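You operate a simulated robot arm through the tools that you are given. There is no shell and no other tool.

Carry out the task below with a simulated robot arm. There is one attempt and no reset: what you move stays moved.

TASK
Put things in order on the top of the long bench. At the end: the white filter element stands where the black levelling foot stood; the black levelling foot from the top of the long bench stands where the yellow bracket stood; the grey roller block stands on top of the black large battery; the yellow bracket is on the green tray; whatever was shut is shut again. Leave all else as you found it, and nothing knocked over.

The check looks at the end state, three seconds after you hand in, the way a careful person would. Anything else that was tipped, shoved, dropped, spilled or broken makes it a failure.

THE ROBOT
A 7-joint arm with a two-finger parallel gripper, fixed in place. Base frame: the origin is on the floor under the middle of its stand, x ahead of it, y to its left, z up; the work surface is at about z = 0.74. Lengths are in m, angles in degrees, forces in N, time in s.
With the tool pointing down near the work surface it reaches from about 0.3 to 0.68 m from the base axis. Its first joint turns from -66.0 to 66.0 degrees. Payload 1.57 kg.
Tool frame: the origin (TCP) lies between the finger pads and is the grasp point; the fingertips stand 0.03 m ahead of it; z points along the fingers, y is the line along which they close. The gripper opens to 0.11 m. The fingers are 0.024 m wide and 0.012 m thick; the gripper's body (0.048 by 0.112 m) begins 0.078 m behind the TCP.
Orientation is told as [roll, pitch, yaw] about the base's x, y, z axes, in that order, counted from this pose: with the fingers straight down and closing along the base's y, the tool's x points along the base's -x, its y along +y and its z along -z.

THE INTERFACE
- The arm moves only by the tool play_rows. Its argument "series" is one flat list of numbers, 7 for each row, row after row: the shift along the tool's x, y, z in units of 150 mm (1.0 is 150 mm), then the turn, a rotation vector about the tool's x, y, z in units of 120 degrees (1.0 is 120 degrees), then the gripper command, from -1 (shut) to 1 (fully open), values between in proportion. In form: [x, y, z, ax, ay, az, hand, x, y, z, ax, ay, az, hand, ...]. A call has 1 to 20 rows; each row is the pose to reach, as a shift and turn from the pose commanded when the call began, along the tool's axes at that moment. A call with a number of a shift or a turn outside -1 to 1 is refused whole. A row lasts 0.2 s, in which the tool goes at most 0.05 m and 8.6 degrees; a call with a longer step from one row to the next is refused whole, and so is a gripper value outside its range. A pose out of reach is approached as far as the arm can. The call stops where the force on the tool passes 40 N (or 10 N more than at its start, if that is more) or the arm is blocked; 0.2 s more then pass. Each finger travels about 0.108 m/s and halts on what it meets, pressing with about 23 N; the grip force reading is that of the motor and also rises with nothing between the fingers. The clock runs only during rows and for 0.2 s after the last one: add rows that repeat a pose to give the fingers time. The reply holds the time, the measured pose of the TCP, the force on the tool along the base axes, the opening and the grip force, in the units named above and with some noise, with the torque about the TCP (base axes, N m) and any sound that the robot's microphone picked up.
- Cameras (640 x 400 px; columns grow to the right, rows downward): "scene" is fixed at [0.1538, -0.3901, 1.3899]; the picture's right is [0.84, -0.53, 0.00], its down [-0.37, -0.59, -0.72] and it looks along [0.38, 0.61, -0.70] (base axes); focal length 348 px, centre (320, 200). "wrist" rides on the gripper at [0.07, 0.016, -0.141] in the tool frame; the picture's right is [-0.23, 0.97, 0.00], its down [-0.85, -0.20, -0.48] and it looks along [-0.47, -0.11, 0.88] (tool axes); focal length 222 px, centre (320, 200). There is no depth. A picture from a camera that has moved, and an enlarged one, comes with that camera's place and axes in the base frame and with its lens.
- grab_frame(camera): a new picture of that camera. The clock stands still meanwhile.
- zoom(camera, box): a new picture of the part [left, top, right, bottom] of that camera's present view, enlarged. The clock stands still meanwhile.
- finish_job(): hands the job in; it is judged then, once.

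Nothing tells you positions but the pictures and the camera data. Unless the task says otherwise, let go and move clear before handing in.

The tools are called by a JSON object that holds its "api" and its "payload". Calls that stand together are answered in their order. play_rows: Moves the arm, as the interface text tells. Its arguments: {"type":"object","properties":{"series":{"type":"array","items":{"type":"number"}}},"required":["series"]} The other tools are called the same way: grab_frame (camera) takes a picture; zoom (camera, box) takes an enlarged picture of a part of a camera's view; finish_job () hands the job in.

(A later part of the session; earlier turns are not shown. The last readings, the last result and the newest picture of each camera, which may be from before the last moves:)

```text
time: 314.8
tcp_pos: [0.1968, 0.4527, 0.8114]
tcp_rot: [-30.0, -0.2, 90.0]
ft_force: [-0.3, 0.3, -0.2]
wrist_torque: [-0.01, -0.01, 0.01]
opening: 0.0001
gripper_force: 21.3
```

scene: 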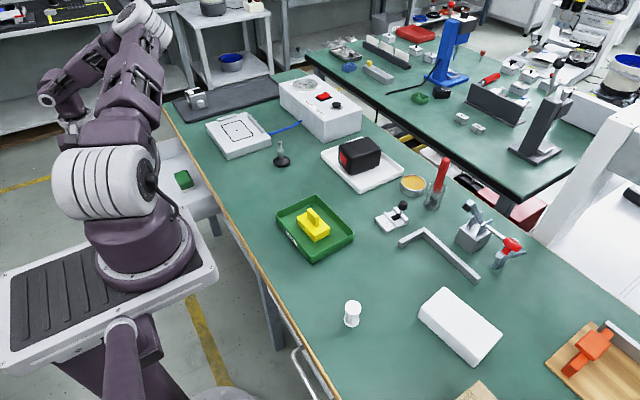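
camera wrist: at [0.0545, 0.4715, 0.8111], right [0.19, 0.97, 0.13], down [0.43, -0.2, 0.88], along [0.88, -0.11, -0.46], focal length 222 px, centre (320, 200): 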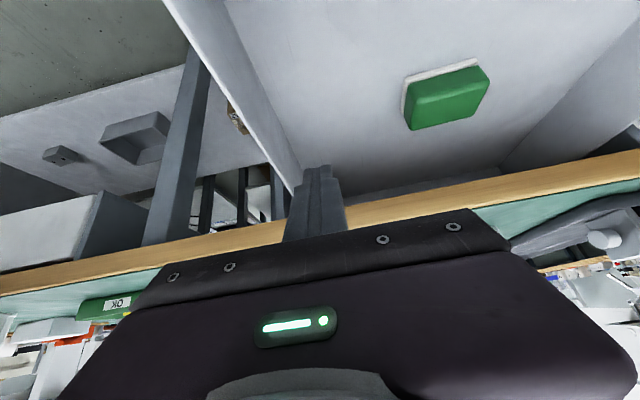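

{"api": "play_rows", "payload": {"series": [0, 0.11, 0.19, 0, 0, 0, -1, 0, 0.22, 0.38, 0, 0, 0, -1, 0, 0.33, 0.57, 0, 0, 0, -1, 0, 0.437, 0.757, 0, 0, 0, -1, 0, 0.437, 0.757, 0, 0, 0, -1]}}

```text
time: 316.0
tcp_pos: [0.1972, 0.4527, 0.6799]
tcp_rot: [-29.9, 0.1, 90.1]
ft_force: [-0.6, 0.0, -0.5]
wrist_torque: [-0.01, 0.01, -0.01]
opening: 0.0002
gripper_force: 21.7
```

{"api": "play_rows", "payload": {"series": [0, -0.058, 0.033, 0, 0, 0, -1, 0, -0.115, 0.067, 0, 0, 0, -1, 0, -0.173, 0.1, 0, 0, 0, -1, 0, -0.231, 0.133, 0, 0, 0, -1, 0, -0.289, 0.167, 0, 0, 0, -1, 0, -0.346, 0.2, 0, 0, 0, -1, 0, -0.39, 0.225, 0, 0, 0, -1, 0, -0.415, 0.24, 0, 0, 0, -1, 0, -0.43, 0.248, 0, 0, 0, -1, 0, -0.445, 0.257, 0, 0, 0, -1, 0, -0.46, 0.266, 0, 0, 0, -1]}}

```text
time: 318.4
tcp_pos: [0.2722, 0.4527, 0.6811]
tcp_rot: [-29.7, 0.0, 90.2]
ft_force: [-19.5, -3.4, 14.1]
wrist_torque: [-0.06, 0.11, -0.14]
opening: 0.0
gripper_force: 22.0
```

Shut again (pressed home). Back off and rise.

{"api": "play_rows", "payload": {"series": [0, 0.115, -0.067, 0, 0, 0, -1, 0, 0.231, -0.133, 0, 0, 0, -1, 0, 0.1, -0.36, 0, 0, 0, -1, 0, -0.03, -0.58, 0, 0, 0, -1, 0, -0.16, -0.8, 0, 0, 0, -1]}}

{"api": "play_rows", "payload": {"series": [0, -0.08, -0.14, -0.05, 0, 0, -1, 0, -0.16, -0.28, -0.1, 0, 0, -1, 0, -0.24, -0.42, -0.15, 0, 0, -1, 0, -0.32, -0.56, -0.2, 0, 0, -1, 0, -0.4, -0.693, -0.25, 0, 0, -0.7]}}

{"api": "grab_frame", "payload": {"camera": "scene"}}

```text
time: 319.6
tcp_pos: [0.2384, 0.4544, 0.7967]
tcp_rot: [-29.9, 0.0, 90.1]
ft_force: [-0.3, -0.4, -0.1]
wrist_torque: [0.02, 0.01, -0.07]
opening: 0.0
gripper_force: 21.7
```

```text
time: 320.8
tcp_pos: [0.2369, 0.454, 0.919]
tcp_rot: [0.2, 0.0, 90.0]
ft_force: [0.2, -0.2, 0.5]
wrist_torque: [-0.02, 0.02, 0.02]
opening: 0.0166
gripper_force: 0.1
```

```text
taken
```

scene: 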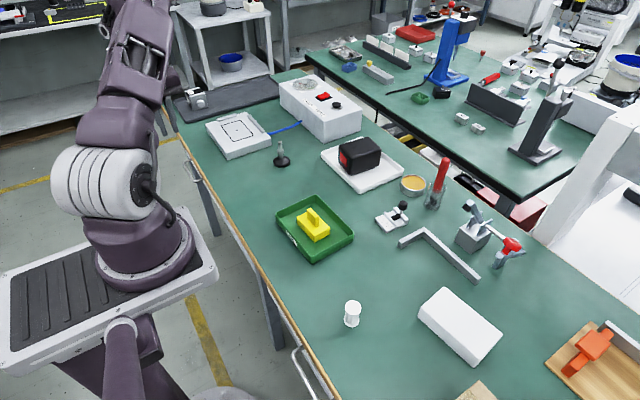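

Both drawers are shut and the bench is tidy. Now I'll get a proper look at the third handle further along -y, to judge whether it's reachable after all.

{"api": "play_rows", "payload": {"series": [0.08, -0.05, 0, 0, 0, 0.0625, -0.7, 0.16, -0.1, 0, 0, 0, 0.125, -0.7, 0.24, -0.15, 0, 0, 0, 0.1875, -0.7, 0.32, -0.2, 0, 0, 0, 0.25, -0.7, 0.4, -0.25, 0, 0, 0, 0.3125, -0.7, 0.48, -0.3, 0, 0, 0, 0.375, -0.7, 0.56, -0.35, 0, 0, 0, 0.4375, -0.7, 0.64, -0.4, 0, 0, 0, 0.5, -0.7, 0.72, -0.45, 0, 0, 0, 0.5625, -0.7, 0.8, -0.5, 0, 0, 0, 0.625, -0.7, 0.9, -0.55, 0, 0, 0, 0.6875, -0.7, 1, -0.6, 0, 0, 0, 0.75, -0.7]}}

{"api": "play_rows", "payload": {"series": [0, -0.25, 0, 0, 0, 0, -0.7, 0, -0.5, 0, 0, 0, 0, -0.7, 0, -0.75, 0, 0, 0, 0, -0.7, 0, -1, 0, 0, 0, 0, -0.7]}}

{"api": "play_rows", "payload": {"series": [0, -0.25, 0, 0, 0, 0, -0.7, 0, -0.5, 0, 0, 0, 0, -0.7, 0, -0.75, 0, 0, 0, 0, -0.7, 0, -1, 0, 0, 0, 0, -0.7]}}

{"api": "play_rows", "payload": {"series": [0, -0.25, 0, 0, 0, 0, -0.7, 0, -0.5, 0, 0, 0, 0, -0.7, 0, -0.75, 0, 0, 0, 0, -0.7, 0, -1, 0, 0, 0, 0, -0.7]}}

{"api": "play_rows", "payload": {"series": [0.1, -0.25, 0, 0, 0, 0, -0.7, 0.2, -0.5, 0, 0, 0, 0, -0.7, 0.3, -0.75, 0, 0, 0, 0, -0.7, 0.5, -1, 0, 0, 0, 0, -0.7]}}

{"api": "grab_frame", "payload": {"camera": "wrist"}}

```text
time: 323.4
tcp_pos: [0.3269, 0.303, 0.9164]
tcp_rot: [0.0, 0.0, 0.1]
ft_force: [0.0, 1.0, 0.3]
wrist_torque: [-0.01, 0.01, 0.0]
opening: 0.0167
gripper_force: 0.1
```

```text
time: 324.4
tcp_pos: [0.3283, 0.1541, 0.9141]
tcp_rot: [-0.1, 0.1, 0.1]
ft_force: [0.2, -0.6, -0.3]
wrist_torque: [0.02, 0.01, -0.03]
opening: 0.0165
gripper_force: 0.1
```

```text
time: 325.4
tcp_pos: [0.3252, 0.0057, 0.9164]
tcp_rot: [0.1, 0.0, -0.1]
ft_force: [0.0, -0.8, -0.2]
wrist_torque: [-0.01, -0.02, -0.02]
opening: 0.0164
gripper_force: 0.1
```

```text
time: 326.4
tcp_pos: [0.3299, -0.1431, 0.918]
tcp_rot: [-0.1, 0.1, 0.1]
ft_force: [0.0, 0.2, -0.6]
wrist_torque: [0.03, 0.01, 0.0]
opening: 0.0168
gripper_force: 0.1
```

```text
time: 327.4
tcp_pos: [0.2531, -0.2967, 0.9179]
tcp_rot: [0.1, 0.1, 0.1]
ft_force: [0.6, 0.2, -0.3]
wrist_torque: [0.02, -0.01, 0.0]
opening: 0.0163
gripper_force: 0.0
```

```text
taken
camera wrist: at [0.1822, -0.2798, 1.0577], right [0.22, 0.97, 0.0], down [0.86, -0.2, 0.48], along [0.46, -0.11, -0.88], focal length 222 px, centre (320, 200)
```

wrist: 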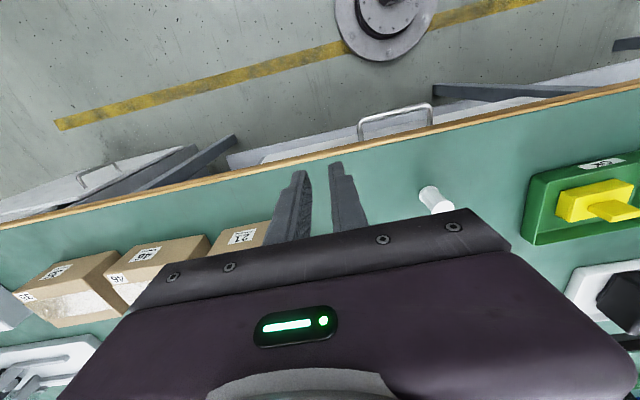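

{"api": "zoom", "payload": {"camera": "wrist", "box": [0, 110, 240, 240]}}

{"api": "play_rows", "payload": {"series": [0.05, -0.25, 0, 0, 0, 0, -0.7, 0.1, -0.5, 0, 0, 0, 0, -0.7, 0.1, -0.75, 0, 0, 0, 0, -0.7, 0.1, -0.9, 0, 0, 0, 0, -0.7]}}

{"api": "grab_frame", "payload": {"camera": "wrist"}}

{"api": "zoom", "payload": {"camera": "wrist", "box": [60, 80, 300, 220]}}

```text
2.67 times, centred on (120, 175) of wrist
camera zoom: at [0.1822, -0.2798, 1.0577], right [0.22, 0.97, 0.0], down [0.86, -0.2, 0.48], along [0.46, -0.11, -0.88], focal length 592 px, centre (853, 267)
```

zoom: 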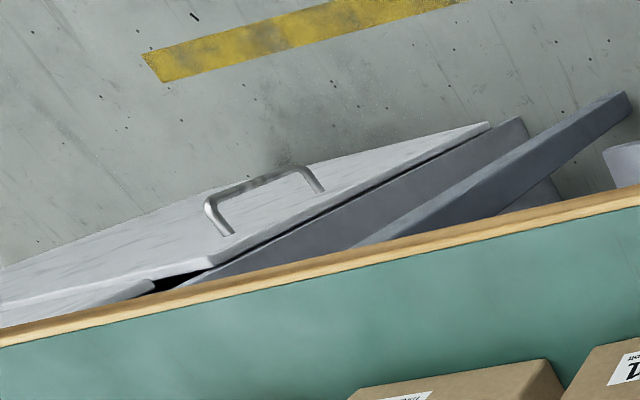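

```text
time: 328.4
tcp_pos: [0.2358, -0.4303, 0.9169]
tcp_rot: [0.1, 0.2, 0.1]
ft_force: [0.2, -0.3, 0.3]
wrist_torque: [-0.01, 0.02, -0.03]
opening: 0.0166
gripper_force: 0.0
```

```text
taken
camera wrist: at [0.1645, -0.4136, 1.0578], right [0.23, 0.97, 0.0], down [0.86, -0.2, 0.48], along [0.47, -0.11, -0.88], focal length 222 px, centre (320, 200)
```

wrist: 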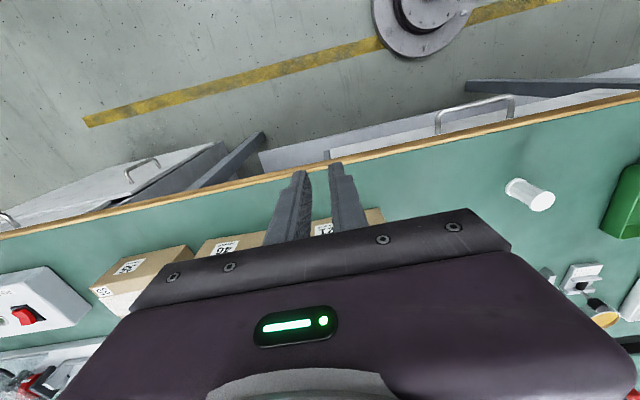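

```text
2.67 times, centred on (180, 150) of wrist
camera zoom: at [0.1645, -0.4136, 1.0578], right [0.23, 0.97, 0.0], down [0.86, -0.2, 0.48], along [0.47, -0.11, -0.88], focal length 592 px, centre (693, 333)
```

zoom: 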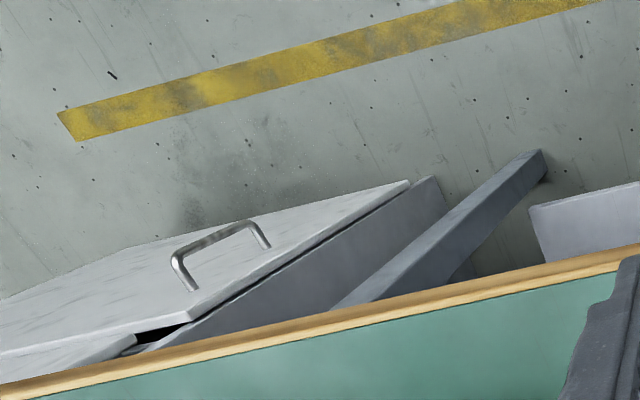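

That third handle belongs to a cabinet door far out of reach. Let me compare colours once more: the roller fixture against the white tray, foam block and the L-square in one zoom.

{"api": "zoom", "payload": {"camera": "scene", "box": [340, 160, 480, 290]}}

{"api": "zoom", "payload": {"camera": "scene", "box": [372, 196, 414, 236]}}

```text
3.08 times, centred on (410, 225) of scene
camera zoom: at [0.1538, -0.3901, 1.3899], right [0.84, -0.53, 0.0], down [-0.37, -0.59, -0.72], along [0.38, 0.61, -0.7], focal length 1072 px, centre (43, 123)
```

zoom: 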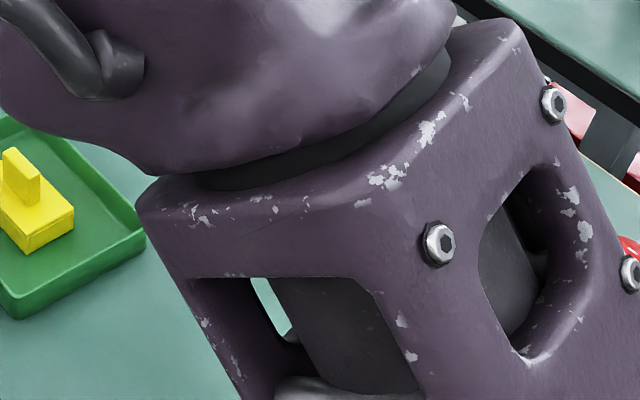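

```text
10.00 times, centred on (393, 216) of scene
camera zoom: at [0.1538, -0.3901, 1.3899], right [0.84, -0.53, 0.0], down [-0.37, -0.59, -0.72], along [0.38, 0.61, -0.7], focal length 3482 px, centre (-410, 40)
```

zoom: 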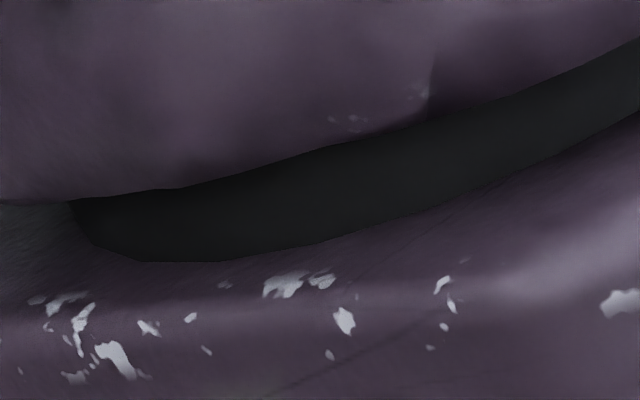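

I'll move the arm away and take another good look at the candidate with the roller; it has a 68×48 mm base, which would just fit on the battery top.

{"api": "play_rows", "payload": {"series": [-0.2, 0.2, 0, 0, 0, 0, -0.3, -0.4, 0.4, 0, 0, 0, 0, 0, -0.6, 0.6, 0, 0, 0, 0, 0.2, -0.8, 0.8, 0, 0, 0, 0, 0.4, -1, 1, 0, 0, 0, 0, 0.4]}}

{"api": "play_rows", "payload": {"series": [-0.1, 0.25, 0, 0, 0, 0, 0.4, -0.2, 0.5, 0, 0, 0, 0, 0.4, -0.3, 0.75, 0, 0, 0, 0, 0.4, -0.4, 1, 0, 0, 0, 0, 0.4]}}

{"api": "play_rows", "payload": {"series": [-0.1, 0.25, 0, 0, 0, 0, 0.4, -0.2, 0.5, 0, 0, 0, 0, 0.4, -0.3, 0.75, 0, 0, 0, 0, 0.4, -0.4, 0.97, 0, 0, 0, 0, 0.4, -0.4, 0.97, 0, 0, 0, 0, 0.4]}}

{"api": "zoom", "payload": {"camera": "scene", "box": [330, 160, 490, 290]}}

{"api": "grab_frame", "payload": {"camera": "wrist"}}

```text
time: 329.6
tcp_pos: [0.3863, -0.2819, 0.9126]
tcp_rot: [0.0, 0.0, 0.0]
ft_force: [0.2, -0.3, -0.6]
wrist_torque: [-0.01, -0.01, 0.0]
opening: 0.0766
gripper_force: 0.1
```

```text
time: 330.6
tcp_pos: [0.4459, -0.1313, 0.9125]
tcp_rot: [0.0, 0.0, 0.2]
ft_force: [-0.6, -0.6, 0.4]
wrist_torque: [-0.02, 0.03, -0.01]
opening: 0.0768
gripper_force: 0.0
```

```text
time: 331.8
tcp_pos: [0.5067, 0.0154, 0.9106]
tcp_rot: [0.0, 0.1, 0.1]
ft_force: [0.0, 0.3, 0.0]
wrist_torque: [-0.01, 0.0, -0.01]
opening: 0.0768
gripper_force: 0.0
```

```text
3.08 times, centred on (410, 225) of scene
camera zoom: at [0.1538, -0.3901, 1.3899], right [0.85, -0.53, 0.0], down [-0.37, -0.59, -0.72], along [0.38, 0.61, -0.7], focal length 1072 px, centre (43, 123)
```

zoom: 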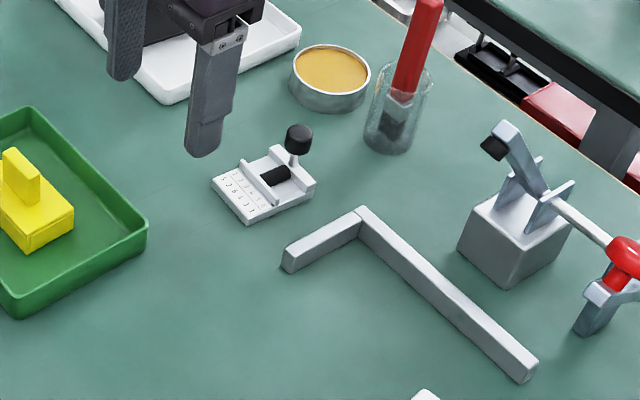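

```text
taken
camera wrist: at [0.4357, 0.0334, 1.0523], right [0.23, 0.97, 0.0], down [0.86, -0.2, 0.48], along [0.46, -0.11, -0.88], focal length 222 px, centre (320, 200)
```

wrist: 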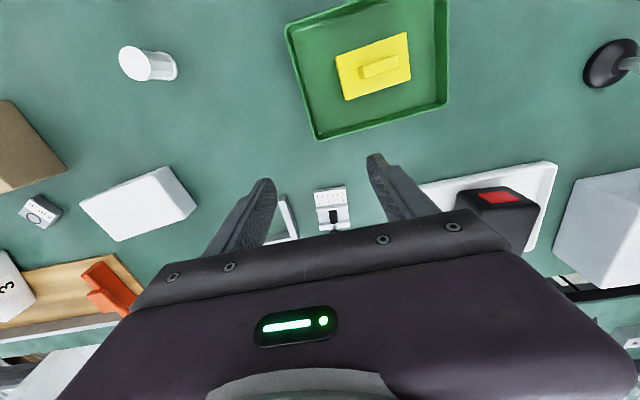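

The fixture is as white as the tray, so it doesn't fit "grey". The cartons carry printed labels that might name contents; I'll read them.

{"api": "play_rows", "payload": {"series": [0.25, -0.2, -0.05, 0, 0, 0, 0.4, 0.5, -0.4, -0.1, 0, 0, 0, 0.4, 0.75, -0.6, -0.1, 0, 0, 0, 0.4, 1, -0.8, -0.1, 0, 0, 0, 0.4]}}

{"api": "play_rows", "payload": {"series": [0.05, -0.25, 0, 0, 0, 0, 0.4, 0.1, -0.5, 0, 0, 0, 0, 0.4, 0.15, -0.75, 0, 0, 0, 0, 0.4, 0.2, -1, 0, 0, 0, 0, 0.4]}}

{"api": "play_rows", "payload": {"series": [0.05, -0.25, 0, 0, 0, 0, 0.4, 0.05, -0.5, 0, 0, 0, 0, 0.4, 0.05, -0.75, 0, 0, 0, 0, 0.4, 0.05, -1, 0, 0, 0, 0, 0.4]}}

{"api": "play_rows", "payload": {"series": [0.05, -0.2, 0, 0, 0, 0, 0.4, 0.05, -0.35, 0, 0, 0, 0, 0.4, 0.05, -0.35, 0, 0, 0, 0, 0.4]}}

{"api": "grab_frame", "payload": {"camera": "wrist"}}

{"api": "zoom", "payload": {"camera": "wrist", "box": [0, 120, 260, 260]}}

```text
time: 332.8
tcp_pos: [0.3581, -0.1072, 0.9319]
tcp_rot: [0.0, 0.1, 0.1]
ft_force: [0.2, -0.1, 1.1]
wrist_torque: [0.01, -0.03, 0.03]
opening: 0.0768
gripper_force: 0.1
```

```text
time: 333.8
tcp_pos: [0.3292, -0.2574, 0.9331]
tcp_rot: [-0.1, 0.2, 0.2]
ft_force: [-0.7, 0.9, 0.2]
wrist_torque: [-0.01, 0.0, 0.01]
opening: 0.0771
gripper_force: 0.1
```

```text
time: 334.8
tcp_pos: [0.319, -0.404, 0.9342]
tcp_rot: [0.0, 0.1, 0.1]
ft_force: [0.0, -0.1, 0.1]
wrist_torque: [0.02, -0.02, -0.02]
opening: 0.0768
gripper_force: 0.0
```

```text
time: 335.6
tcp_pos: [0.3132, -0.4572, 0.9311]
tcp_rot: [0.1, 0.0, 0.1]
ft_force: [-0.4, 0.5, 0.1]
wrist_torque: [-0.02, 0.05, 0.0]
opening: 0.077
gripper_force: 0.0
```

```text
taken
camera wrist: at [0.2418, -0.4402, 1.0723], right [0.23, 0.97, 0.0], down [0.86, -0.2, 0.48], along [0.46, -0.11, -0.88], focal length 222 px, centre (320, 200)
```

wrist: 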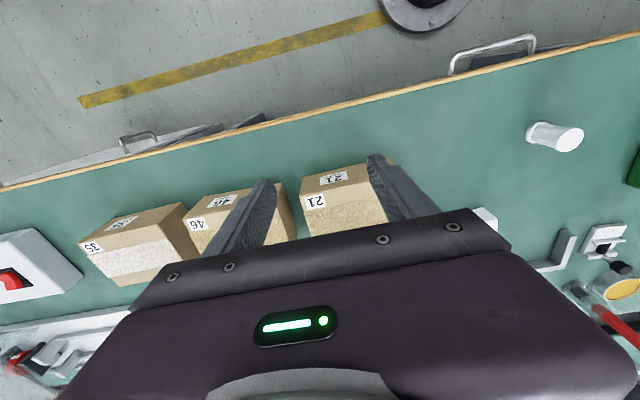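

```text
2.46 times, centred on (130, 190) of wrist
camera zoom: at [0.2418, -0.4402, 1.0723], right [0.23, 0.97, 0.0], down [0.86, -0.2, 0.48], along [0.46, -0.11, -0.88], focal length 547 px, centre (788, 225)
```

zoom: 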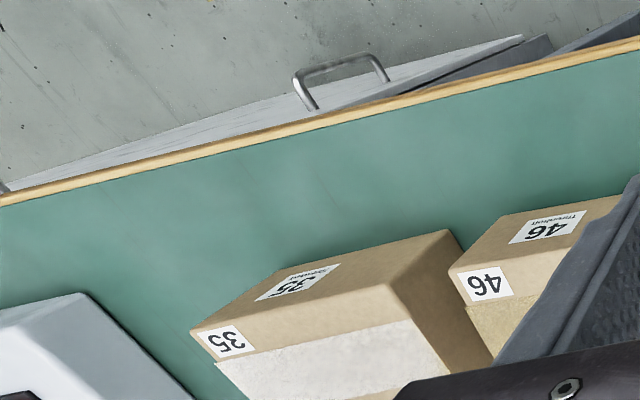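

The carton labels are just supplier names. As a last test, I'll check whether the roller piece at (0.616, 0.011) is a loose part at all: approach it, grip its base gently and feel whether it lifts.

{"api": "play_rows", "payload": {"series": [-0.2, 0.2, 0, 0, 0, 0, 0.4, -0.4, 0.4, 0, 0, 0, 0, 0.4, -0.6, 0.6, 0, 0, 0, 0, 0.4, -0.8, 0.8, 0, 0, 0, 0, 0.4, -1, 1, 0, 0, 0, 0, 0.4]}}

{"api": "play_rows", "payload": {"series": [-0.1, 0.25, 0, 0, 0, 0, 0.4, -0.2, 0.5, 0, 0, 0, 0, 0.4, -0.3, 0.75, 0, 0, 0, 0, 0.4, -0.4, 1, 0, 0, 0, 0, 0.4]}}

{"api": "play_rows", "payload": {"series": [-0.1, 0.25, 0, 0, 0, 0, 0.4, -0.2, 0.5, 0, 0, 0, 0, 0.4, -0.3, 0.75, 0, 0, 0, 0, 0.4, -0.4, 1, 0, 0, 0, 0, 0.4]}}

{"api": "play_rows", "payload": {"series": [-0.08, 0.05, 0.1, 0, 0, 0.01, 0.4, -0.16, 0.1, 0.2, 0, 0, 0.02, 0.4, -0.2, 0.13, 0.3, 0, 0, 0.033, 0.4, -0.2, 0.13, 0.3, 0, 0, 0.033, 0.4]}}

{"api": "grab_frame", "payload": {"camera": "wrist"}}

```text
time: 336.8
tcp_pos: [0.4615, -0.3088, 0.9328]
tcp_rot: [0.0, 0.1, 0.0]
ft_force: [0.0, 0.5, 0.8]
wrist_torque: [0.0, 0.02, -0.04]
opening: 0.0771
gripper_force: 0.0
```

```text
time: 337.8
tcp_pos: [0.5215, -0.1566, 0.9323]
tcp_rot: [0.0, 0.1, 0.1]
ft_force: [0.9, 0.1, -0.2]
wrist_torque: [0.0, -0.02, 0.02]
opening: 0.0768
gripper_force: 0.1
```

```text
time: 338.8
tcp_pos: [0.582, -0.0063, 0.9315]
tcp_rot: [0.1, 0.1, 0.0]
ft_force: [-0.7, 0.4, 0.1]
wrist_torque: [0.03, -0.01, -0.01]
opening: 0.077
gripper_force: 0.1
```

```text
time: 339.8
tcp_pos: [0.6125, 0.0121, 0.8851]
tcp_rot: [0.0, 0.1, -3.9]
ft_force: [0.2, -0.2, 0.0]
wrist_torque: [0.02, -0.02, 0.01]
opening: 0.0769
gripper_force: 0.1
```

```text
taken
camera wrist: at [0.5436, 0.034, 1.0251], right [0.29, 0.96, 0.0], down [0.84, -0.26, 0.48], along [0.46, -0.14, -0.88], focal length 222 px, centre (320, 200)
```

wrist: 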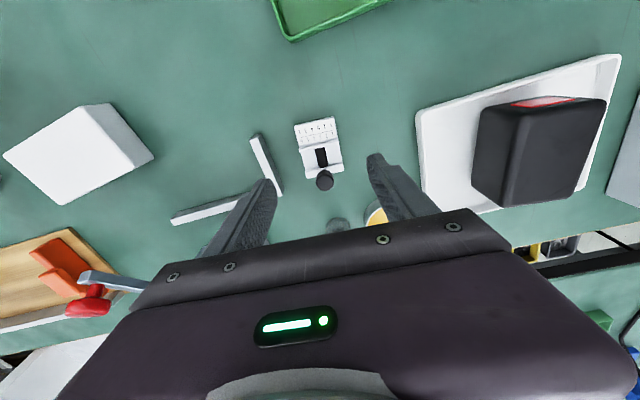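

{"api": "play_rows", "payload": {"series": [0, -0.005, 0.15, 0, 0, 0, 0.127, 0, -0.005, 0.3, 0, 0, 0, 0.127, 0, -0.005, 0.4, 0, 0, 0, 0.127, 0, -0.005, 0.4, 0, 0, 0, 0.127]}}

{"api": "zoom", "payload": {"camera": "wrist", "box": [220, 80, 420, 240]}}

{"api": "zoom", "payload": {"camera": "scene", "box": [350, 150, 450, 250]}}

```text
time: 340.8
tcp_pos: [0.6106, 0.0104, 0.8259]
tcp_rot: [0.0, 0.2, -3.9]
ft_force: [0.5, -0.1, 0.5]
wrist_torque: [0.01, 0.0, 0.01]
opening: 0.0618
gripper_force: 0.0
```

```text
2.50 times, centred on (320, 160) of wrist
camera zoom: at [0.542, 0.0328, 0.9668], right [0.29, 0.96, 0.0], down [0.84, -0.26, 0.48], along [0.46, -0.14, -0.88], focal length 555 px, centre (320, 300)
```

zoom: 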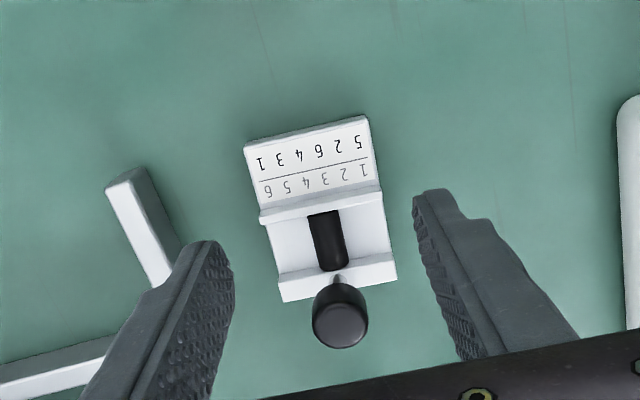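

```text
4.00 times, centred on (400, 200) of scene
camera zoom: at [0.1538, -0.3901, 1.3899], right [0.84, -0.53, 0.0], down [-0.37, -0.59, -0.72], along [0.38, 0.61, -0.7], focal length 1393 px, centre (0, 200)
```

zoom: 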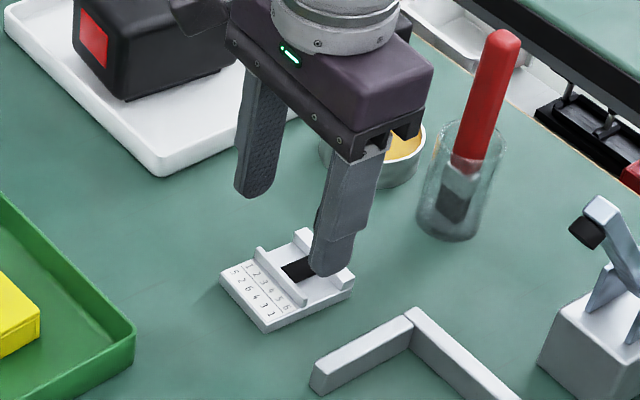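

{"api": "play_rows", "payload": {"series": [-0.02, 0, 0.1, 0, 0, 0, 0.127, -0.02, 0, 0.2, 0, 0, 0, 0.127, -0.02, 0, 0.31, 0, 0, 0, 0.127, -0.02, 0, 0.31, 0, 0, 0, 0.127]}}

{"api": "zoom", "payload": {"camera": "wrist", "box": [220, 80, 420, 240]}}

```text
time: 341.8
tcp_pos: [0.6154, 0.0104, 0.7786]
tcp_rot: [-0.1, 0.0, -3.8]
ft_force: [-0.5, -0.9, -0.1]
wrist_torque: [-0.01, 0.03, 0.0]
opening: 0.0619
gripper_force: 0.0
```

```text
2.50 times, centred on (320, 160) of wrist
camera zoom: at [0.545, 0.0325, 0.9182], right [0.29, 0.96, 0.0], down [0.84, -0.26, 0.48], along [0.46, -0.14, -0.88], focal length 555 px, centre (320, 300)
```

zoom: 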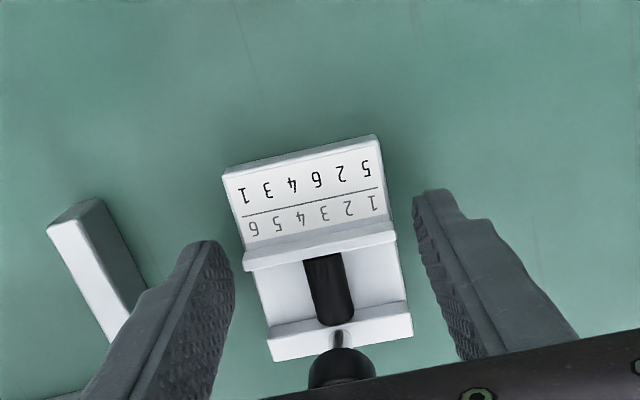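

{"api": "play_rows", "payload": {"series": [0, 0, 0, 0, 0, 0, 0, 0, 0, 0, 0, 0, 0, -0.1, 0, 0, 0, 0, 0, 0, -0.2, 0, 0, 0, 0, 0, 0, -0.25]}}

```text
time: 342.8
tcp_pos: [0.6154, 0.0106, 0.7785]
tcp_rot: [0.1, 0.1, -3.9]
ft_force: [0.3, -0.7, 0.9]
wrist_torque: [-0.02, -0.01, -0.01]
opening: 0.0498
gripper_force: 23.0
```

Gripped at 50 mm. A tiny 6 mm lift to feel whether it is loose.

{"api": "play_rows", "payload": {"series": [0, 0, -0.01, 0, 0, 0, -0.25, 0, 0, -0.02, 0, 0, 0, -0.25, 0, 0, -0.04, 0, 0, 0, -0.25, 0, 0, -0.04, 0, 0, 0, -0.25]}}

{"api": "zoom", "payload": {"camera": "scene", "box": [350, 150, 450, 250]}}

```text
time: 343.8
tcp_pos: [0.6146, 0.0113, 0.7859]
tcp_rot: [0.0, 0.1, -3.9]
ft_force: [-0.6, -0.1, -1.1]
wrist_torque: [0.02, 0.0, 0.0]
opening: 0.0497
gripper_force: 23.5
```

```text
4.00 times, centred on (400, 200) of scene
camera zoom: at [0.1538, -0.3901, 1.3899], right [0.84, -0.53, 0.0], down [-0.37, -0.59, -0.72], along [0.38, 0.61, -0.7], focal length 1393 px, centre (0, 200)
```

zoom: 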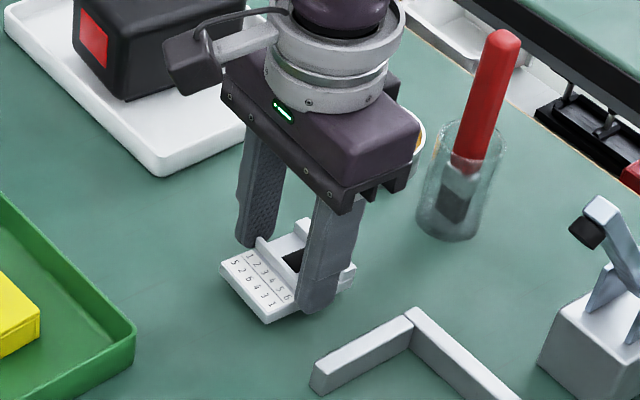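

It lifts freely, so it's a loose item, but it is clearly white with a printed card, not a grey roller block. I'll set it back exactly where it was.

{"api": "play_rows", "payload": {"series": [0, 0, 0.02, 0, 0, 0, -0.25, 0, 0, 0.035, 0, 0, 0, -0.25, 0, 0, 0.04, 0, 0, 0, -0.25, 0, 0, 0.04, 0, 0, 0, -0.25]}}

```text
time: 344.8
tcp_pos: [0.6153, 0.0111, 0.7801]
tcp_rot: [0.0, 0.3, -3.8]
ft_force: [0.0, -0.3, -1.6]
wrist_torque: [-0.01, 0.04, 0.01]
opening: 0.0498
gripper_force: 22.8
```

{"api": "play_rows", "payload": {"series": [0, 0, 0.007, 0, 0, 0, -0.25, 0, 0, 0.007, 0, 0, 0, -0.25]}}

```text
time: 345.4
tcp_pos: [0.615, 0.0105, 0.7786]
tcp_rot: [0.0, 0.1, -3.9]
ft_force: [0.4, -0.8, -1.2]
wrist_torque: [-0.01, 0.03, -0.03]
opening: 0.0498
gripper_force: 23.5
```

{"api": "play_rows", "payload": {"series": [0, 0, 0.006, 0, 0, 0, -0.25, 0, 0, 0.01, 0, 0, 0, -0.25]}}

```text
time: 346.0
tcp_pos: [0.6149, 0.0121, 0.779]
tcp_rot: [0.1, 0.1, -3.9]
ft_force: [-2.9, 2.4, 18.7]
wrist_torque: [0.07, 0.33, -0.06]
opening: 0.0496
gripper_force: 23.2
```

It's back on the bench. Release and rise.

{"api": "play_rows", "payload": {"series": [0, 0, -0.005, 0, 0, 0, 0, 0, 0, -0.005, 0, 0, 0, 0.127, 0, 0, -0.005, 0, 0, 0, 0.127, 0, 0, -0.2, 0, 0, 0, 0.127, 0, 0, -0.5, 0, 0, 0, 0.127, 0, 0, -0.8, 0, 0, 0, 0.127]}}

{"api": "zoom", "payload": {"camera": "scene", "box": [365, 195, 425, 240]}}

{"api": "grab_frame", "payload": {"camera": "wrist"}}

```text
time: 347.4
tcp_pos: [0.615, 0.0101, 0.8964]
tcp_rot: [-0.1, 0.2, -3.9]
ft_force: [0.0, 0.0, 0.6]
wrist_torque: [0.01, -0.01, -0.01]
opening: 0.062
gripper_force: 0.1
```

```text
8.89 times, centred on (395, 218) of scene
camera zoom: at [0.1538, -0.3901, 1.3899], right [0.84, -0.53, 0.0], down [-0.37, -0.59, -0.72], along [0.38, 0.61, -0.7], focal length 3096 px, centre (-347, 44)
```

zoom: 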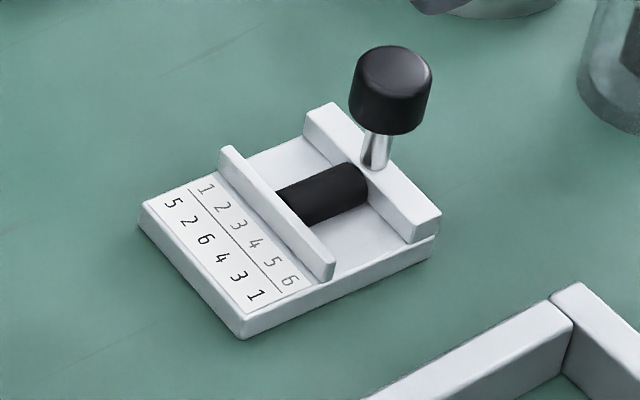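

```text
taken
camera wrist: at [0.5465, 0.0331, 1.0367], right [0.29, 0.96, 0.0], down [0.84, -0.26, 0.48], along [0.46, -0.14, -0.88], focal length 222 px, centre (320, 200)
```

wrist: 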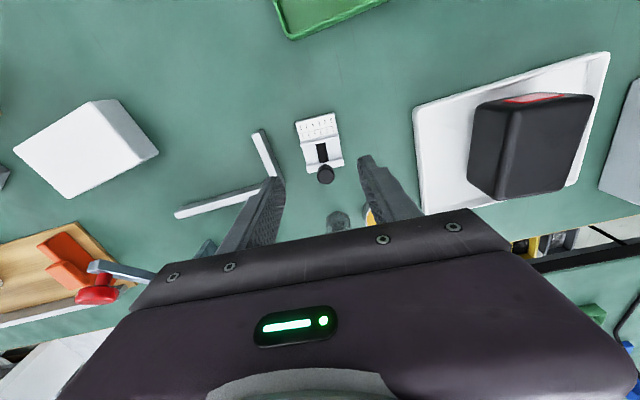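

The piece sits exactly as before. Next, a close look at the grey cube with the lever at about (0.70, -0.09): its black tip might actually be a roller.

{"api": "play_rows", "payload": {"series": [0.1, -0.2, -0.1, 0, 0, -0.01, 0.5, 0.15, -0.4, -0.2, 0, 0, -0.02, 0.7, 0.2, -0.6, -0.3, 0, 0, -0.033, 1, 0.2, -0.65, -0.3, 0, 0, -0.033, 1]}}

{"api": "grab_frame", "payload": {"camera": "wrist"}}

{"api": "zoom", "payload": {"camera": "scene", "box": [450, 190, 530, 270]}}

```text
time: 348.4
tcp_pos: [0.5802, -0.0844, 0.9442]
tcp_rot: [0.0, 0.1, 0.1]
ft_force: [-0.6, -0.5, -0.2]
wrist_torque: [-0.03, 0.0, -0.02]
opening: 0.1101
gripper_force: 0.0
```

```text
taken
camera wrist: at [0.5093, -0.0669, 1.083], right [0.23, 0.97, 0.0], down [0.86, -0.2, 0.48], along [0.46, -0.11, -0.88], focal length 222 px, centre (320, 200)
```

wrist: 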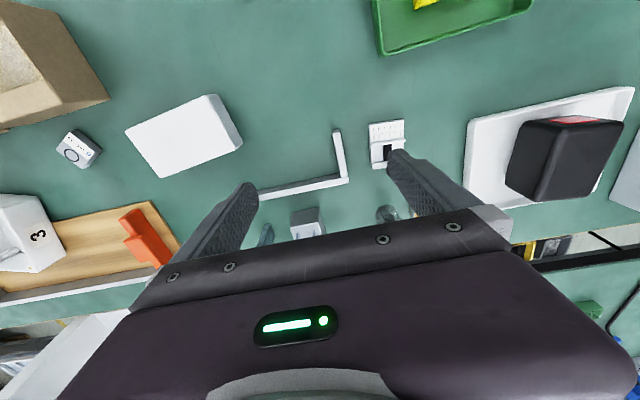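

```text
5.00 times, centred on (490, 230) of scene
camera zoom: at [0.1538, -0.3901, 1.3899], right [0.84, -0.53, 0.0], down [-0.37, -0.59, -0.72], along [0.38, 0.61, -0.7], focal length 1741 px, centre (-530, 50)
```

zoom: 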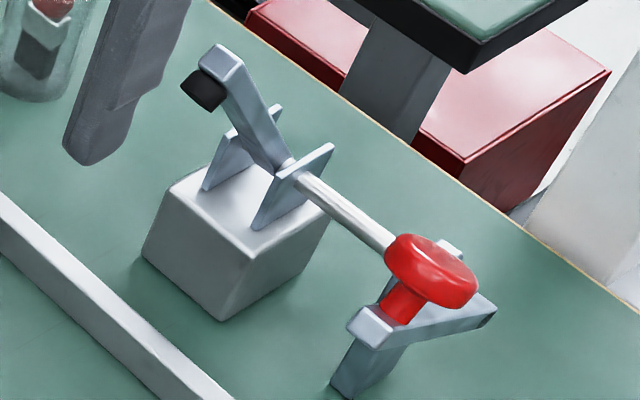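

That is an ordinary lever clamp. Let me read the small grey block's label from as close as possible to settle what it is.

{"api": "play_rows", "payload": {"series": [0.15, -0.25, 0, 0, 0, 0, 1, 0.3, -0.5, 0, 0, 0, 0, 1, 0.45, -0.75, 0, 0, 0, 0, 0.6, 0.55, -1, 0, 0, 0, 0, 0.2]}}

{"api": "play_rows", "payload": {"series": [0.02, -0.25, 0.1, 0, 0, 0, -0.2, 0.04, -0.5, 0.2, 0, 0, 0, -0.6, 0.06, -0.75, 0.3, 0, 0, 0, -1, 0.1, -1, 0.4, 0, 0, 0, -1]}}

{"api": "play_rows", "payload": {"series": [0, -0.2, 0.05, 0, 0, 0, -1, 0, -0.4, 0.1, 0, 0, 0, -1, 0, -0.4, 0.15, 0, 0, 0, -1]}}

{"api": "zoom", "payload": {"camera": "wrist", "box": [260, 130, 360, 210]}}

{"api": "grab_frame", "payload": {"camera": "wrist"}}

```text
time: 349.4
tcp_pos: [0.4975, -0.2323, 0.9405]
tcp_rot: [0.0, 0.1, 0.1]
ft_force: [-0.1, 0.0, 0.9]
wrist_torque: [0.01, -0.01, -0.02]
opening: 0.066
gripper_force: 0.0
```

```text
time: 350.4
tcp_pos: [0.484, -0.3867, 0.8818]
tcp_rot: [0.0, -0.1, 0.1]
ft_force: [-0.3, -0.2, 0.2]
wrist_torque: [-0.01, -0.06, 0.03]
opening: 0.0
gripper_force: 22.1
```

```text
time: 351.2
tcp_pos: [0.4834, -0.4458, 0.8602]
tcp_rot: [0.2, 0.1, 0.2]
ft_force: [0.2, 0.2, 0.4]
wrist_torque: [0.02, 0.01, 0.0]
opening: 0.0002
gripper_force: 21.1
```

```text
5.00 times, centred on (310, 170) of wrist
camera zoom: at [0.4129, -0.4286, 0.9995], right [0.23, 0.97, 0.0], down [0.86, -0.2, 0.48], along [0.46, -0.11, -0.88], focal length 1111 px, centre (370, 350)
```

zoom: 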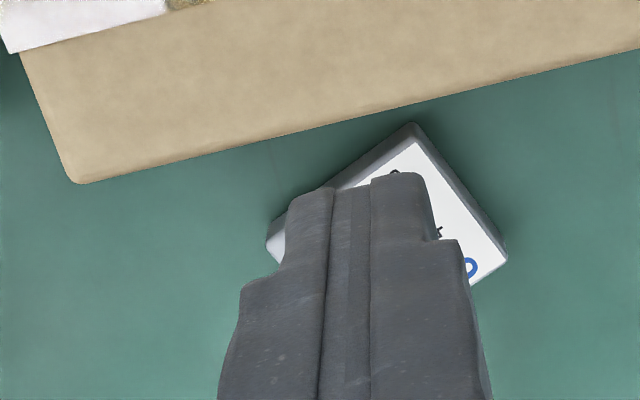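

```text
taken
camera wrist: at [0.4129, -0.4286, 0.9995], right [0.23, 0.97, 0.0], down [0.86, -0.2, 0.48], along [0.46, -0.11, -0.88], focal length 222 px, centre (320, 200)
```

wrist: 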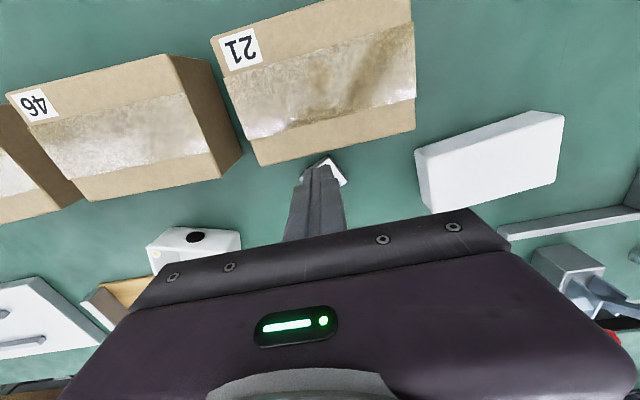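

{"api": "play_rows", "payload": {"series": [0, 0, 0, 0, 0, 0, -0.4, 0, 0, 0, 0, 0, 0, 0.2, 0, 0, 0, 0, 0, 0, 0.8, 0, 0, 0, 0, 0, 0, 1]}}

{"api": "zoom", "payload": {"camera": "wrist", "box": [280, 140, 360, 200]}}

```text
time: 352.2
tcp_pos: [0.485, -0.4464, 0.8583]
tcp_rot: [0.1, 0.0, 0.1]
ft_force: [-0.6, 0.0, -0.3]
wrist_torque: [0.02, 0.0, 0.0]
opening: 0.1098
gripper_force: 0.1
```

```text
6.67 times, centred on (320, 170) of wrist
camera zoom: at [0.4131, -0.4284, 0.9997], right [0.23, 0.97, 0.0], down [0.86, -0.2, 0.48], along [0.46, -0.11, -0.88], focal length 1481 px, centre (320, 400)
```

zoom: 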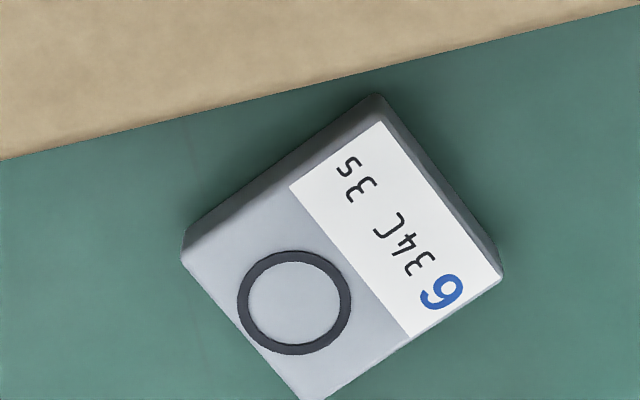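

The label is just that of a small logger. The cartons are the only other closed things within reach; carton 21 (≈98 mm wide, top z≈0.81) just fits the gripper, so I'll test gently whether its top is a lid: first align above it.

{"api": "play_rows", "payload": {"series": [0.03, 0.03, -0.1, 0, 0, 0.0625, 1, 0.07, 0.06, -0.2, 0, 0, 0.125, 1, 0.11, 0.09, -0.3, 0, 0, 0.1875, 1, 0.15, 0.12, -0.4, 0, 0, 0.25, 1, 0.19, 0.15, -0.5, 0, 0, 0.3125, 1, 0.23, 0.18, -0.5, 0, 0, 0.375, 1, 0.27, 0.21, -0.5, 0, 0, 0.4375, 1, 0.31, 0.25, -0.5, 0, 0, 0.5, 1, 0.35, 0.29, -0.5, 0, 0, 0.5625, 1, 0.39, 0.32, -0.5, 0, 0, 0.625, 1, 0.43, 0.35, -0.5, 0, 0, 0.6875, 1, 0.44, 0.36, -0.5, 0, 0, 0.7375, 1]}}

{"api": "grab_frame", "payload": {"camera": "wrist"}}

{"api": "zoom", "payload": {"camera": "wrist", "box": [200, 80, 440, 240]}}

```text
time: 354.8
tcp_pos: [0.4162, -0.3923, 0.9346]
tcp_rot: [-0.1, 0.0, -88.5]
ft_force: [0.1, -1.3, 0.2]
wrist_torque: [0.01, -0.01, -0.06]
opening: 0.1102
gripper_force: 0.2
```

```text
taken
camera wrist: at [0.4296, -0.3203, 1.0745], right [0.98, -0.2, 0.0], down [-0.18, -0.86, 0.48], along [-0.1, -0.47, -0.88], focal length 222 px, centre (320, 200)
```

wrist: 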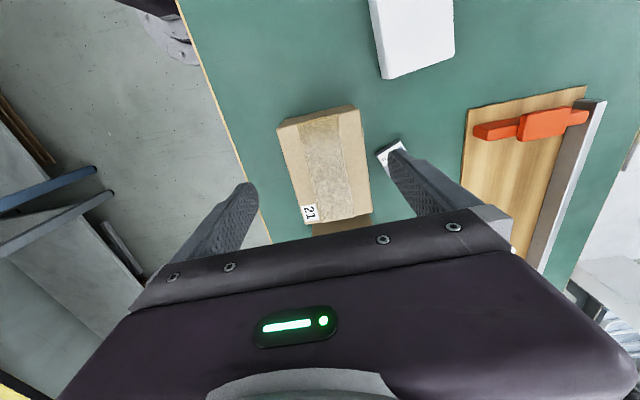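

```text
2.50 times, centred on (320, 160) of wrist
camera zoom: at [0.4296, -0.3203, 1.0745], right [0.98, -0.2, 0.0], down [-0.18, -0.86, 0.48], along [-0.1, -0.47, -0.88], focal length 555 px, centre (320, 300)
```

zoom: 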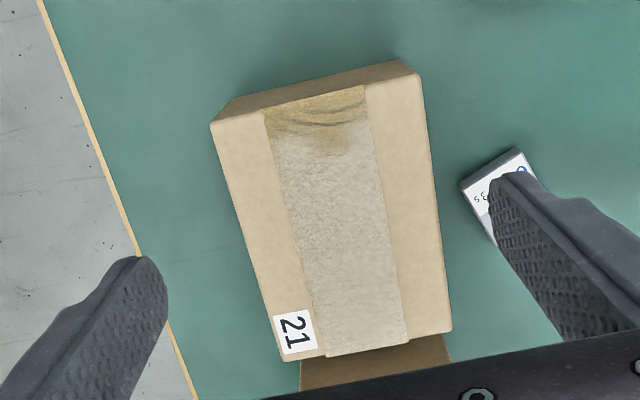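

{"api": "play_rows", "payload": {"series": [0, 0.013, 0.15, 0, 0, -0.005, 1, 0, 0.013, 0.3, 0, 0, -0.012, 1, 0, 0.013, 0.45, 0, 0, -0.012, 1, 0, 0.013, 0.55, 0, 0, -0.012, 1, 0, 0.013, 0.55, 0, 0, -0.012, 1]}}

{"api": "zoom", "payload": {"camera": "wrist", "box": [180, 60, 460, 240]}}

```text
time: 356.0
tcp_pos: [0.4172, -0.3923, 0.8527]
tcp_rot: [-0.1, 0.1, -87.1]
ft_force: [-0.2, 0.6, -0.1]
wrist_torque: [0.02, -0.01, 0.0]
opening: 0.11
gripper_force: 0.0
```

```text
2.22 times, centred on (320, 150) of wrist
camera zoom: at [0.4293, -0.3199, 0.9932], right [0.98, -0.18, 0.0], down [-0.15, -0.86, 0.48], along [-0.09, -0.47, -0.88], focal length 494 px, centre (320, 311)
```

zoom: 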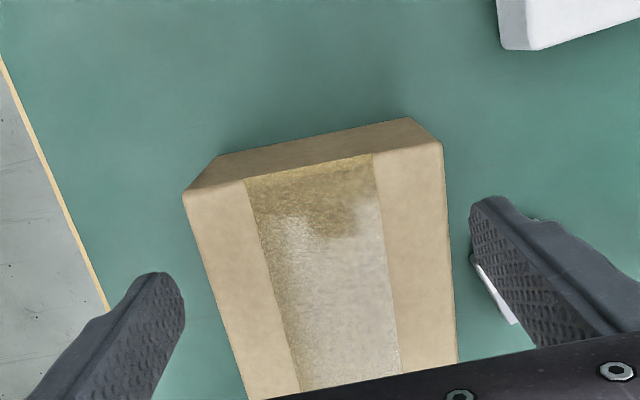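

{"api": "play_rows", "payload": {"series": [0, 0.005, 0.06, 0, 0, 0, 1, 0, 0.005, 0.12, 0, 0, 0, 1, 0, 0.005, 0.17, 0, 0, 0, 1, 0, 0.005, 0.17, 0, 0, 0, 1]}}

```text
time: 357.0
tcp_pos: [0.4175, -0.3915, 0.8266]
tcp_rot: [-0.1, -0.1, -87.1]
ft_force: [0.3, 0.1, 0.8]
wrist_torque: [0.0, -0.01, -0.01]
opening: 0.1102
gripper_force: 0.2
```

{"api": "play_rows", "payload": {"series": [0, 0, 0, 0, 0, 0, 0.9, 0, 0, 0, 0, 0, 0, 0.8, 0, 0, 0, 0, 0, 0, 0.7, 0, 0, 0, 0, 0, 0, 0.5]}}

```text
time: 358.0
tcp_pos: [0.4176, -0.3931, 0.8279]
tcp_rot: [0.0, 0.0, -86.9]
ft_force: [2.8, 1.1, -0.1]
wrist_torque: [0.11, -0.32, 0.03]
opening: 0.0999
gripper_force: 23.5
```

Gripped at the top edge (100 mm). Lifting only 8 mm to see what comes with it.

{"api": "play_rows", "payload": {"series": [0, 0, -0.015, 0, 0, 0, 0.5, 0, 0, -0.03, 0, 0, 0, 0.5, 0, 0, -0.055, 0, 0, 0, 0.5, 0, 0, -0.055, 0, 0, 0, 0.5]}}

{"api": "grab_frame", "payload": {"camera": "wrist"}}

{"api": "grab_frame", "payload": {"camera": "scene"}}

```text
time: 359.0
tcp_pos: [0.4177, -0.3925, 0.8371]
tcp_rot: [-0.1, 0.1, -87.0]
ft_force: [0.4, 0.2, -4.2]
wrist_torque: [0.16, -0.01, 0.01]
opening: 0.1005
gripper_force: 23.5
```

```text
taken
camera wrist: at [0.429, -0.32, 0.9757], right [0.98, -0.18, 0.0], down [-0.15, -0.86, 0.48], along [-0.09, -0.47, -0.88], focal length 222 px, centre (320, 200)
```

wrist: 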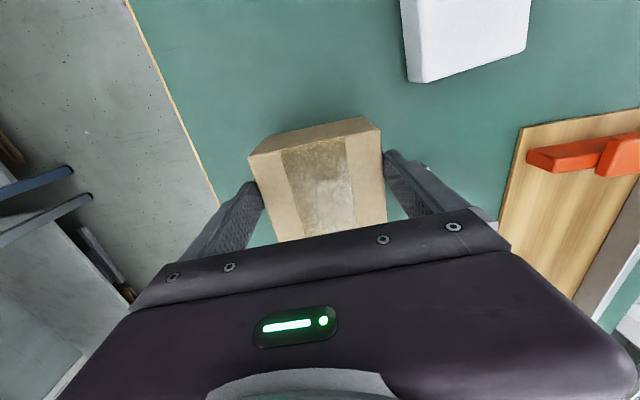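

```text
taken
```

scene: 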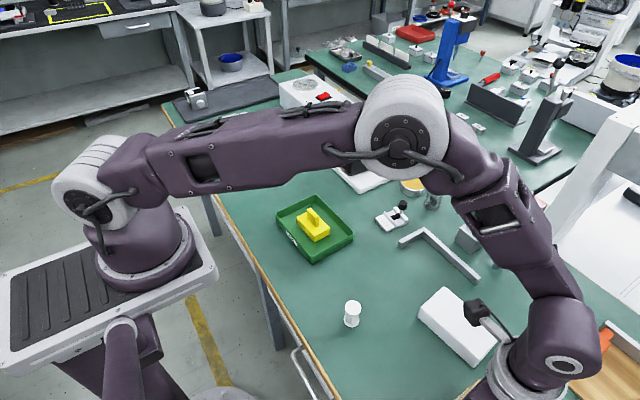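

The carton lifts as one solid piece (≈0.4 kg): no lid. Setting it straight back down.

{"api": "play_rows", "payload": {"series": [0, 0, 0.025, 0, 0, 0, 0.5, 0, 0, 0.045, 0, 0, 0, 0.5, 0, 0, 0.053, 0, 0, 0, 0.5, 0, 0, 0.057, 0, 0, 0, 0.5]}}

```text
time: 360.0
tcp_pos: [0.4185, -0.3906, 0.8279]
tcp_rot: [-0.2, -0.1, -87.0]
ft_force: [-4.5, 4.0, 18.7]
wrist_torque: [0.24, 0.28, -0.24]
opening: 0.1001
gripper_force: 22.3
```

{"api": "play_rows", "payload": {"series": [0, 0, -0.005, 0, 0, 0, 0.85, 0, 0, -0.005, 0, 0, 0, 1, 0, 0, -0.005, 0, 0, 0, 1, 0, 0, -0.2, 0, 0, 0, 1, 0, 0, -0.5, 0, 0, 0, 1, 0, 0, -0.75, 0, 0, 0, 1]}}

{"api": "grab_frame", "payload": {"camera": "wrist"}}

{"api": "zoom", "payload": {"camera": "wrist", "box": [200, 80, 440, 240]}}

```text
time: 361.4
tcp_pos: [0.4195, -0.389, 0.9391]
tcp_rot: [-0.1, 0.0, -87.0]
ft_force: [0.3, 0.1, 0.4]
wrist_torque: [-0.01, 0.02, 0.01]
opening: 0.11
gripper_force: 0.0
```

```text
taken
camera wrist: at [0.4305, -0.3172, 1.0784], right [0.98, -0.18, 0.0], down [-0.15, -0.86, 0.48], along [-0.09, -0.47, -0.88], focal length 222 px, centre (320, 200)
```

wrist: 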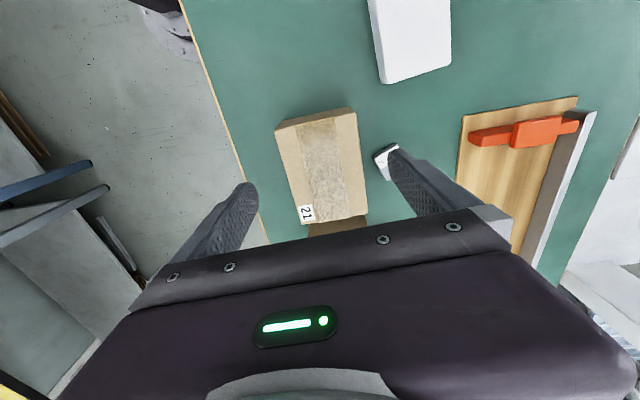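

```text
2.50 times, centred on (320, 160) of wrist
camera zoom: at [0.4305, -0.3172, 1.0784], right [0.98, -0.18, 0.0], down [-0.15, -0.86, 0.48], along [-0.09, -0.47, -0.88], focal length 555 px, centre (320, 300)
```

zoom: 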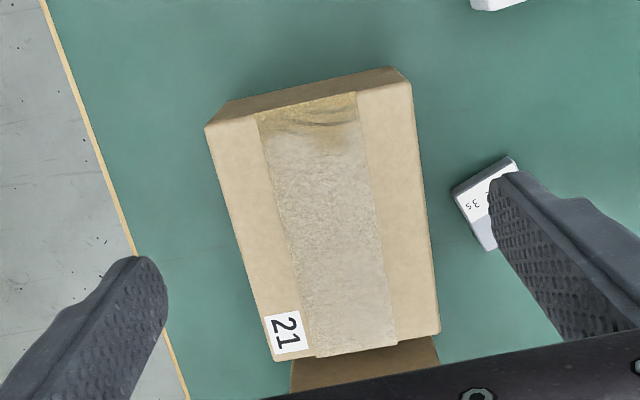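

The carton is back in place. One thing I haven't inspected well is the inside of the open white box "3"; something bar-like was in it. Let me look.

{"api": "play_rows", "payload": {"series": [0, 0, -0.1, 0, 0, -0.0625, 1, 0, 0, -0.2, 0, 0, -0.125, 1, 0, 0, -0.3, 0, 0, -0.1875, 1, 0, 0, -0.4, 0, 0, -0.25, 1, 0, 0, -0.5, 0, 0, -0.3125, 1, 0, 0, -0.6, 0, 0, -0.375, 1, 0, 0, -0.6, 0, 0, -0.4375, 1, 0, 0, -0.6, 0, 0, -0.5, 1, 0, 0, -0.6, 0, 0, -0.5625, 1, 0, 0, -0.6, 0, 0, -0.625, 1, 0, 0, -0.6, 0, 0, -0.6875, 1, 0, 0, -0.6, 0, 0, -0.725, 1]}}

{"api": "grab_frame", "payload": {"camera": "wrist"}}

{"api": "zoom", "payload": {"camera": "wrist", "box": [60, 130, 220, 270]}}

```text
time: 364.0
tcp_pos: [0.4186, -0.3907, 1.0289]
tcp_rot: [0.0, 0.1, 0.1]
ft_force: [-0.1, 0.9, 0.6]
wrist_torque: [-0.03, 0.02, -0.01]
opening: 0.1098
gripper_force: 0.0
```

```text
taken
camera wrist: at [0.348, -0.3736, 1.1694], right [0.23, 0.97, 0.0], down [0.86, -0.2, 0.48], along [0.46, -0.11, -0.88], focal length 222 px, centre (320, 200)
```

wrist: 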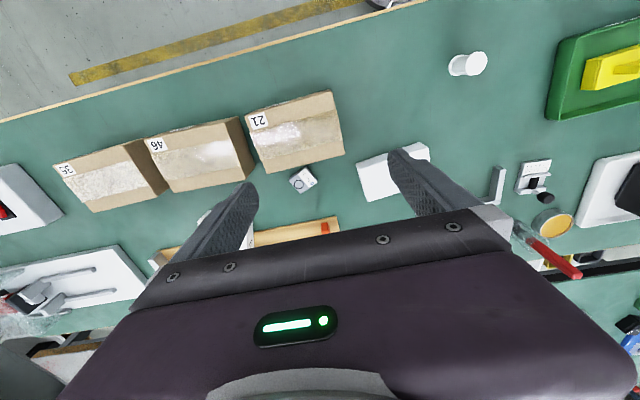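

```text
2.86 times, centred on (140, 200) of wrist
camera zoom: at [0.348, -0.3736, 1.1694], right [0.23, 0.97, 0.0], down [0.86, -0.2, 0.48], along [0.46, -0.11, -0.88], focal length 635 px, centre (834, 200)
```

zoom: 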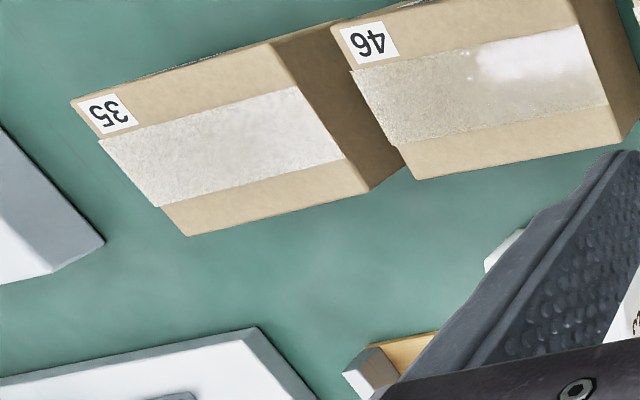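

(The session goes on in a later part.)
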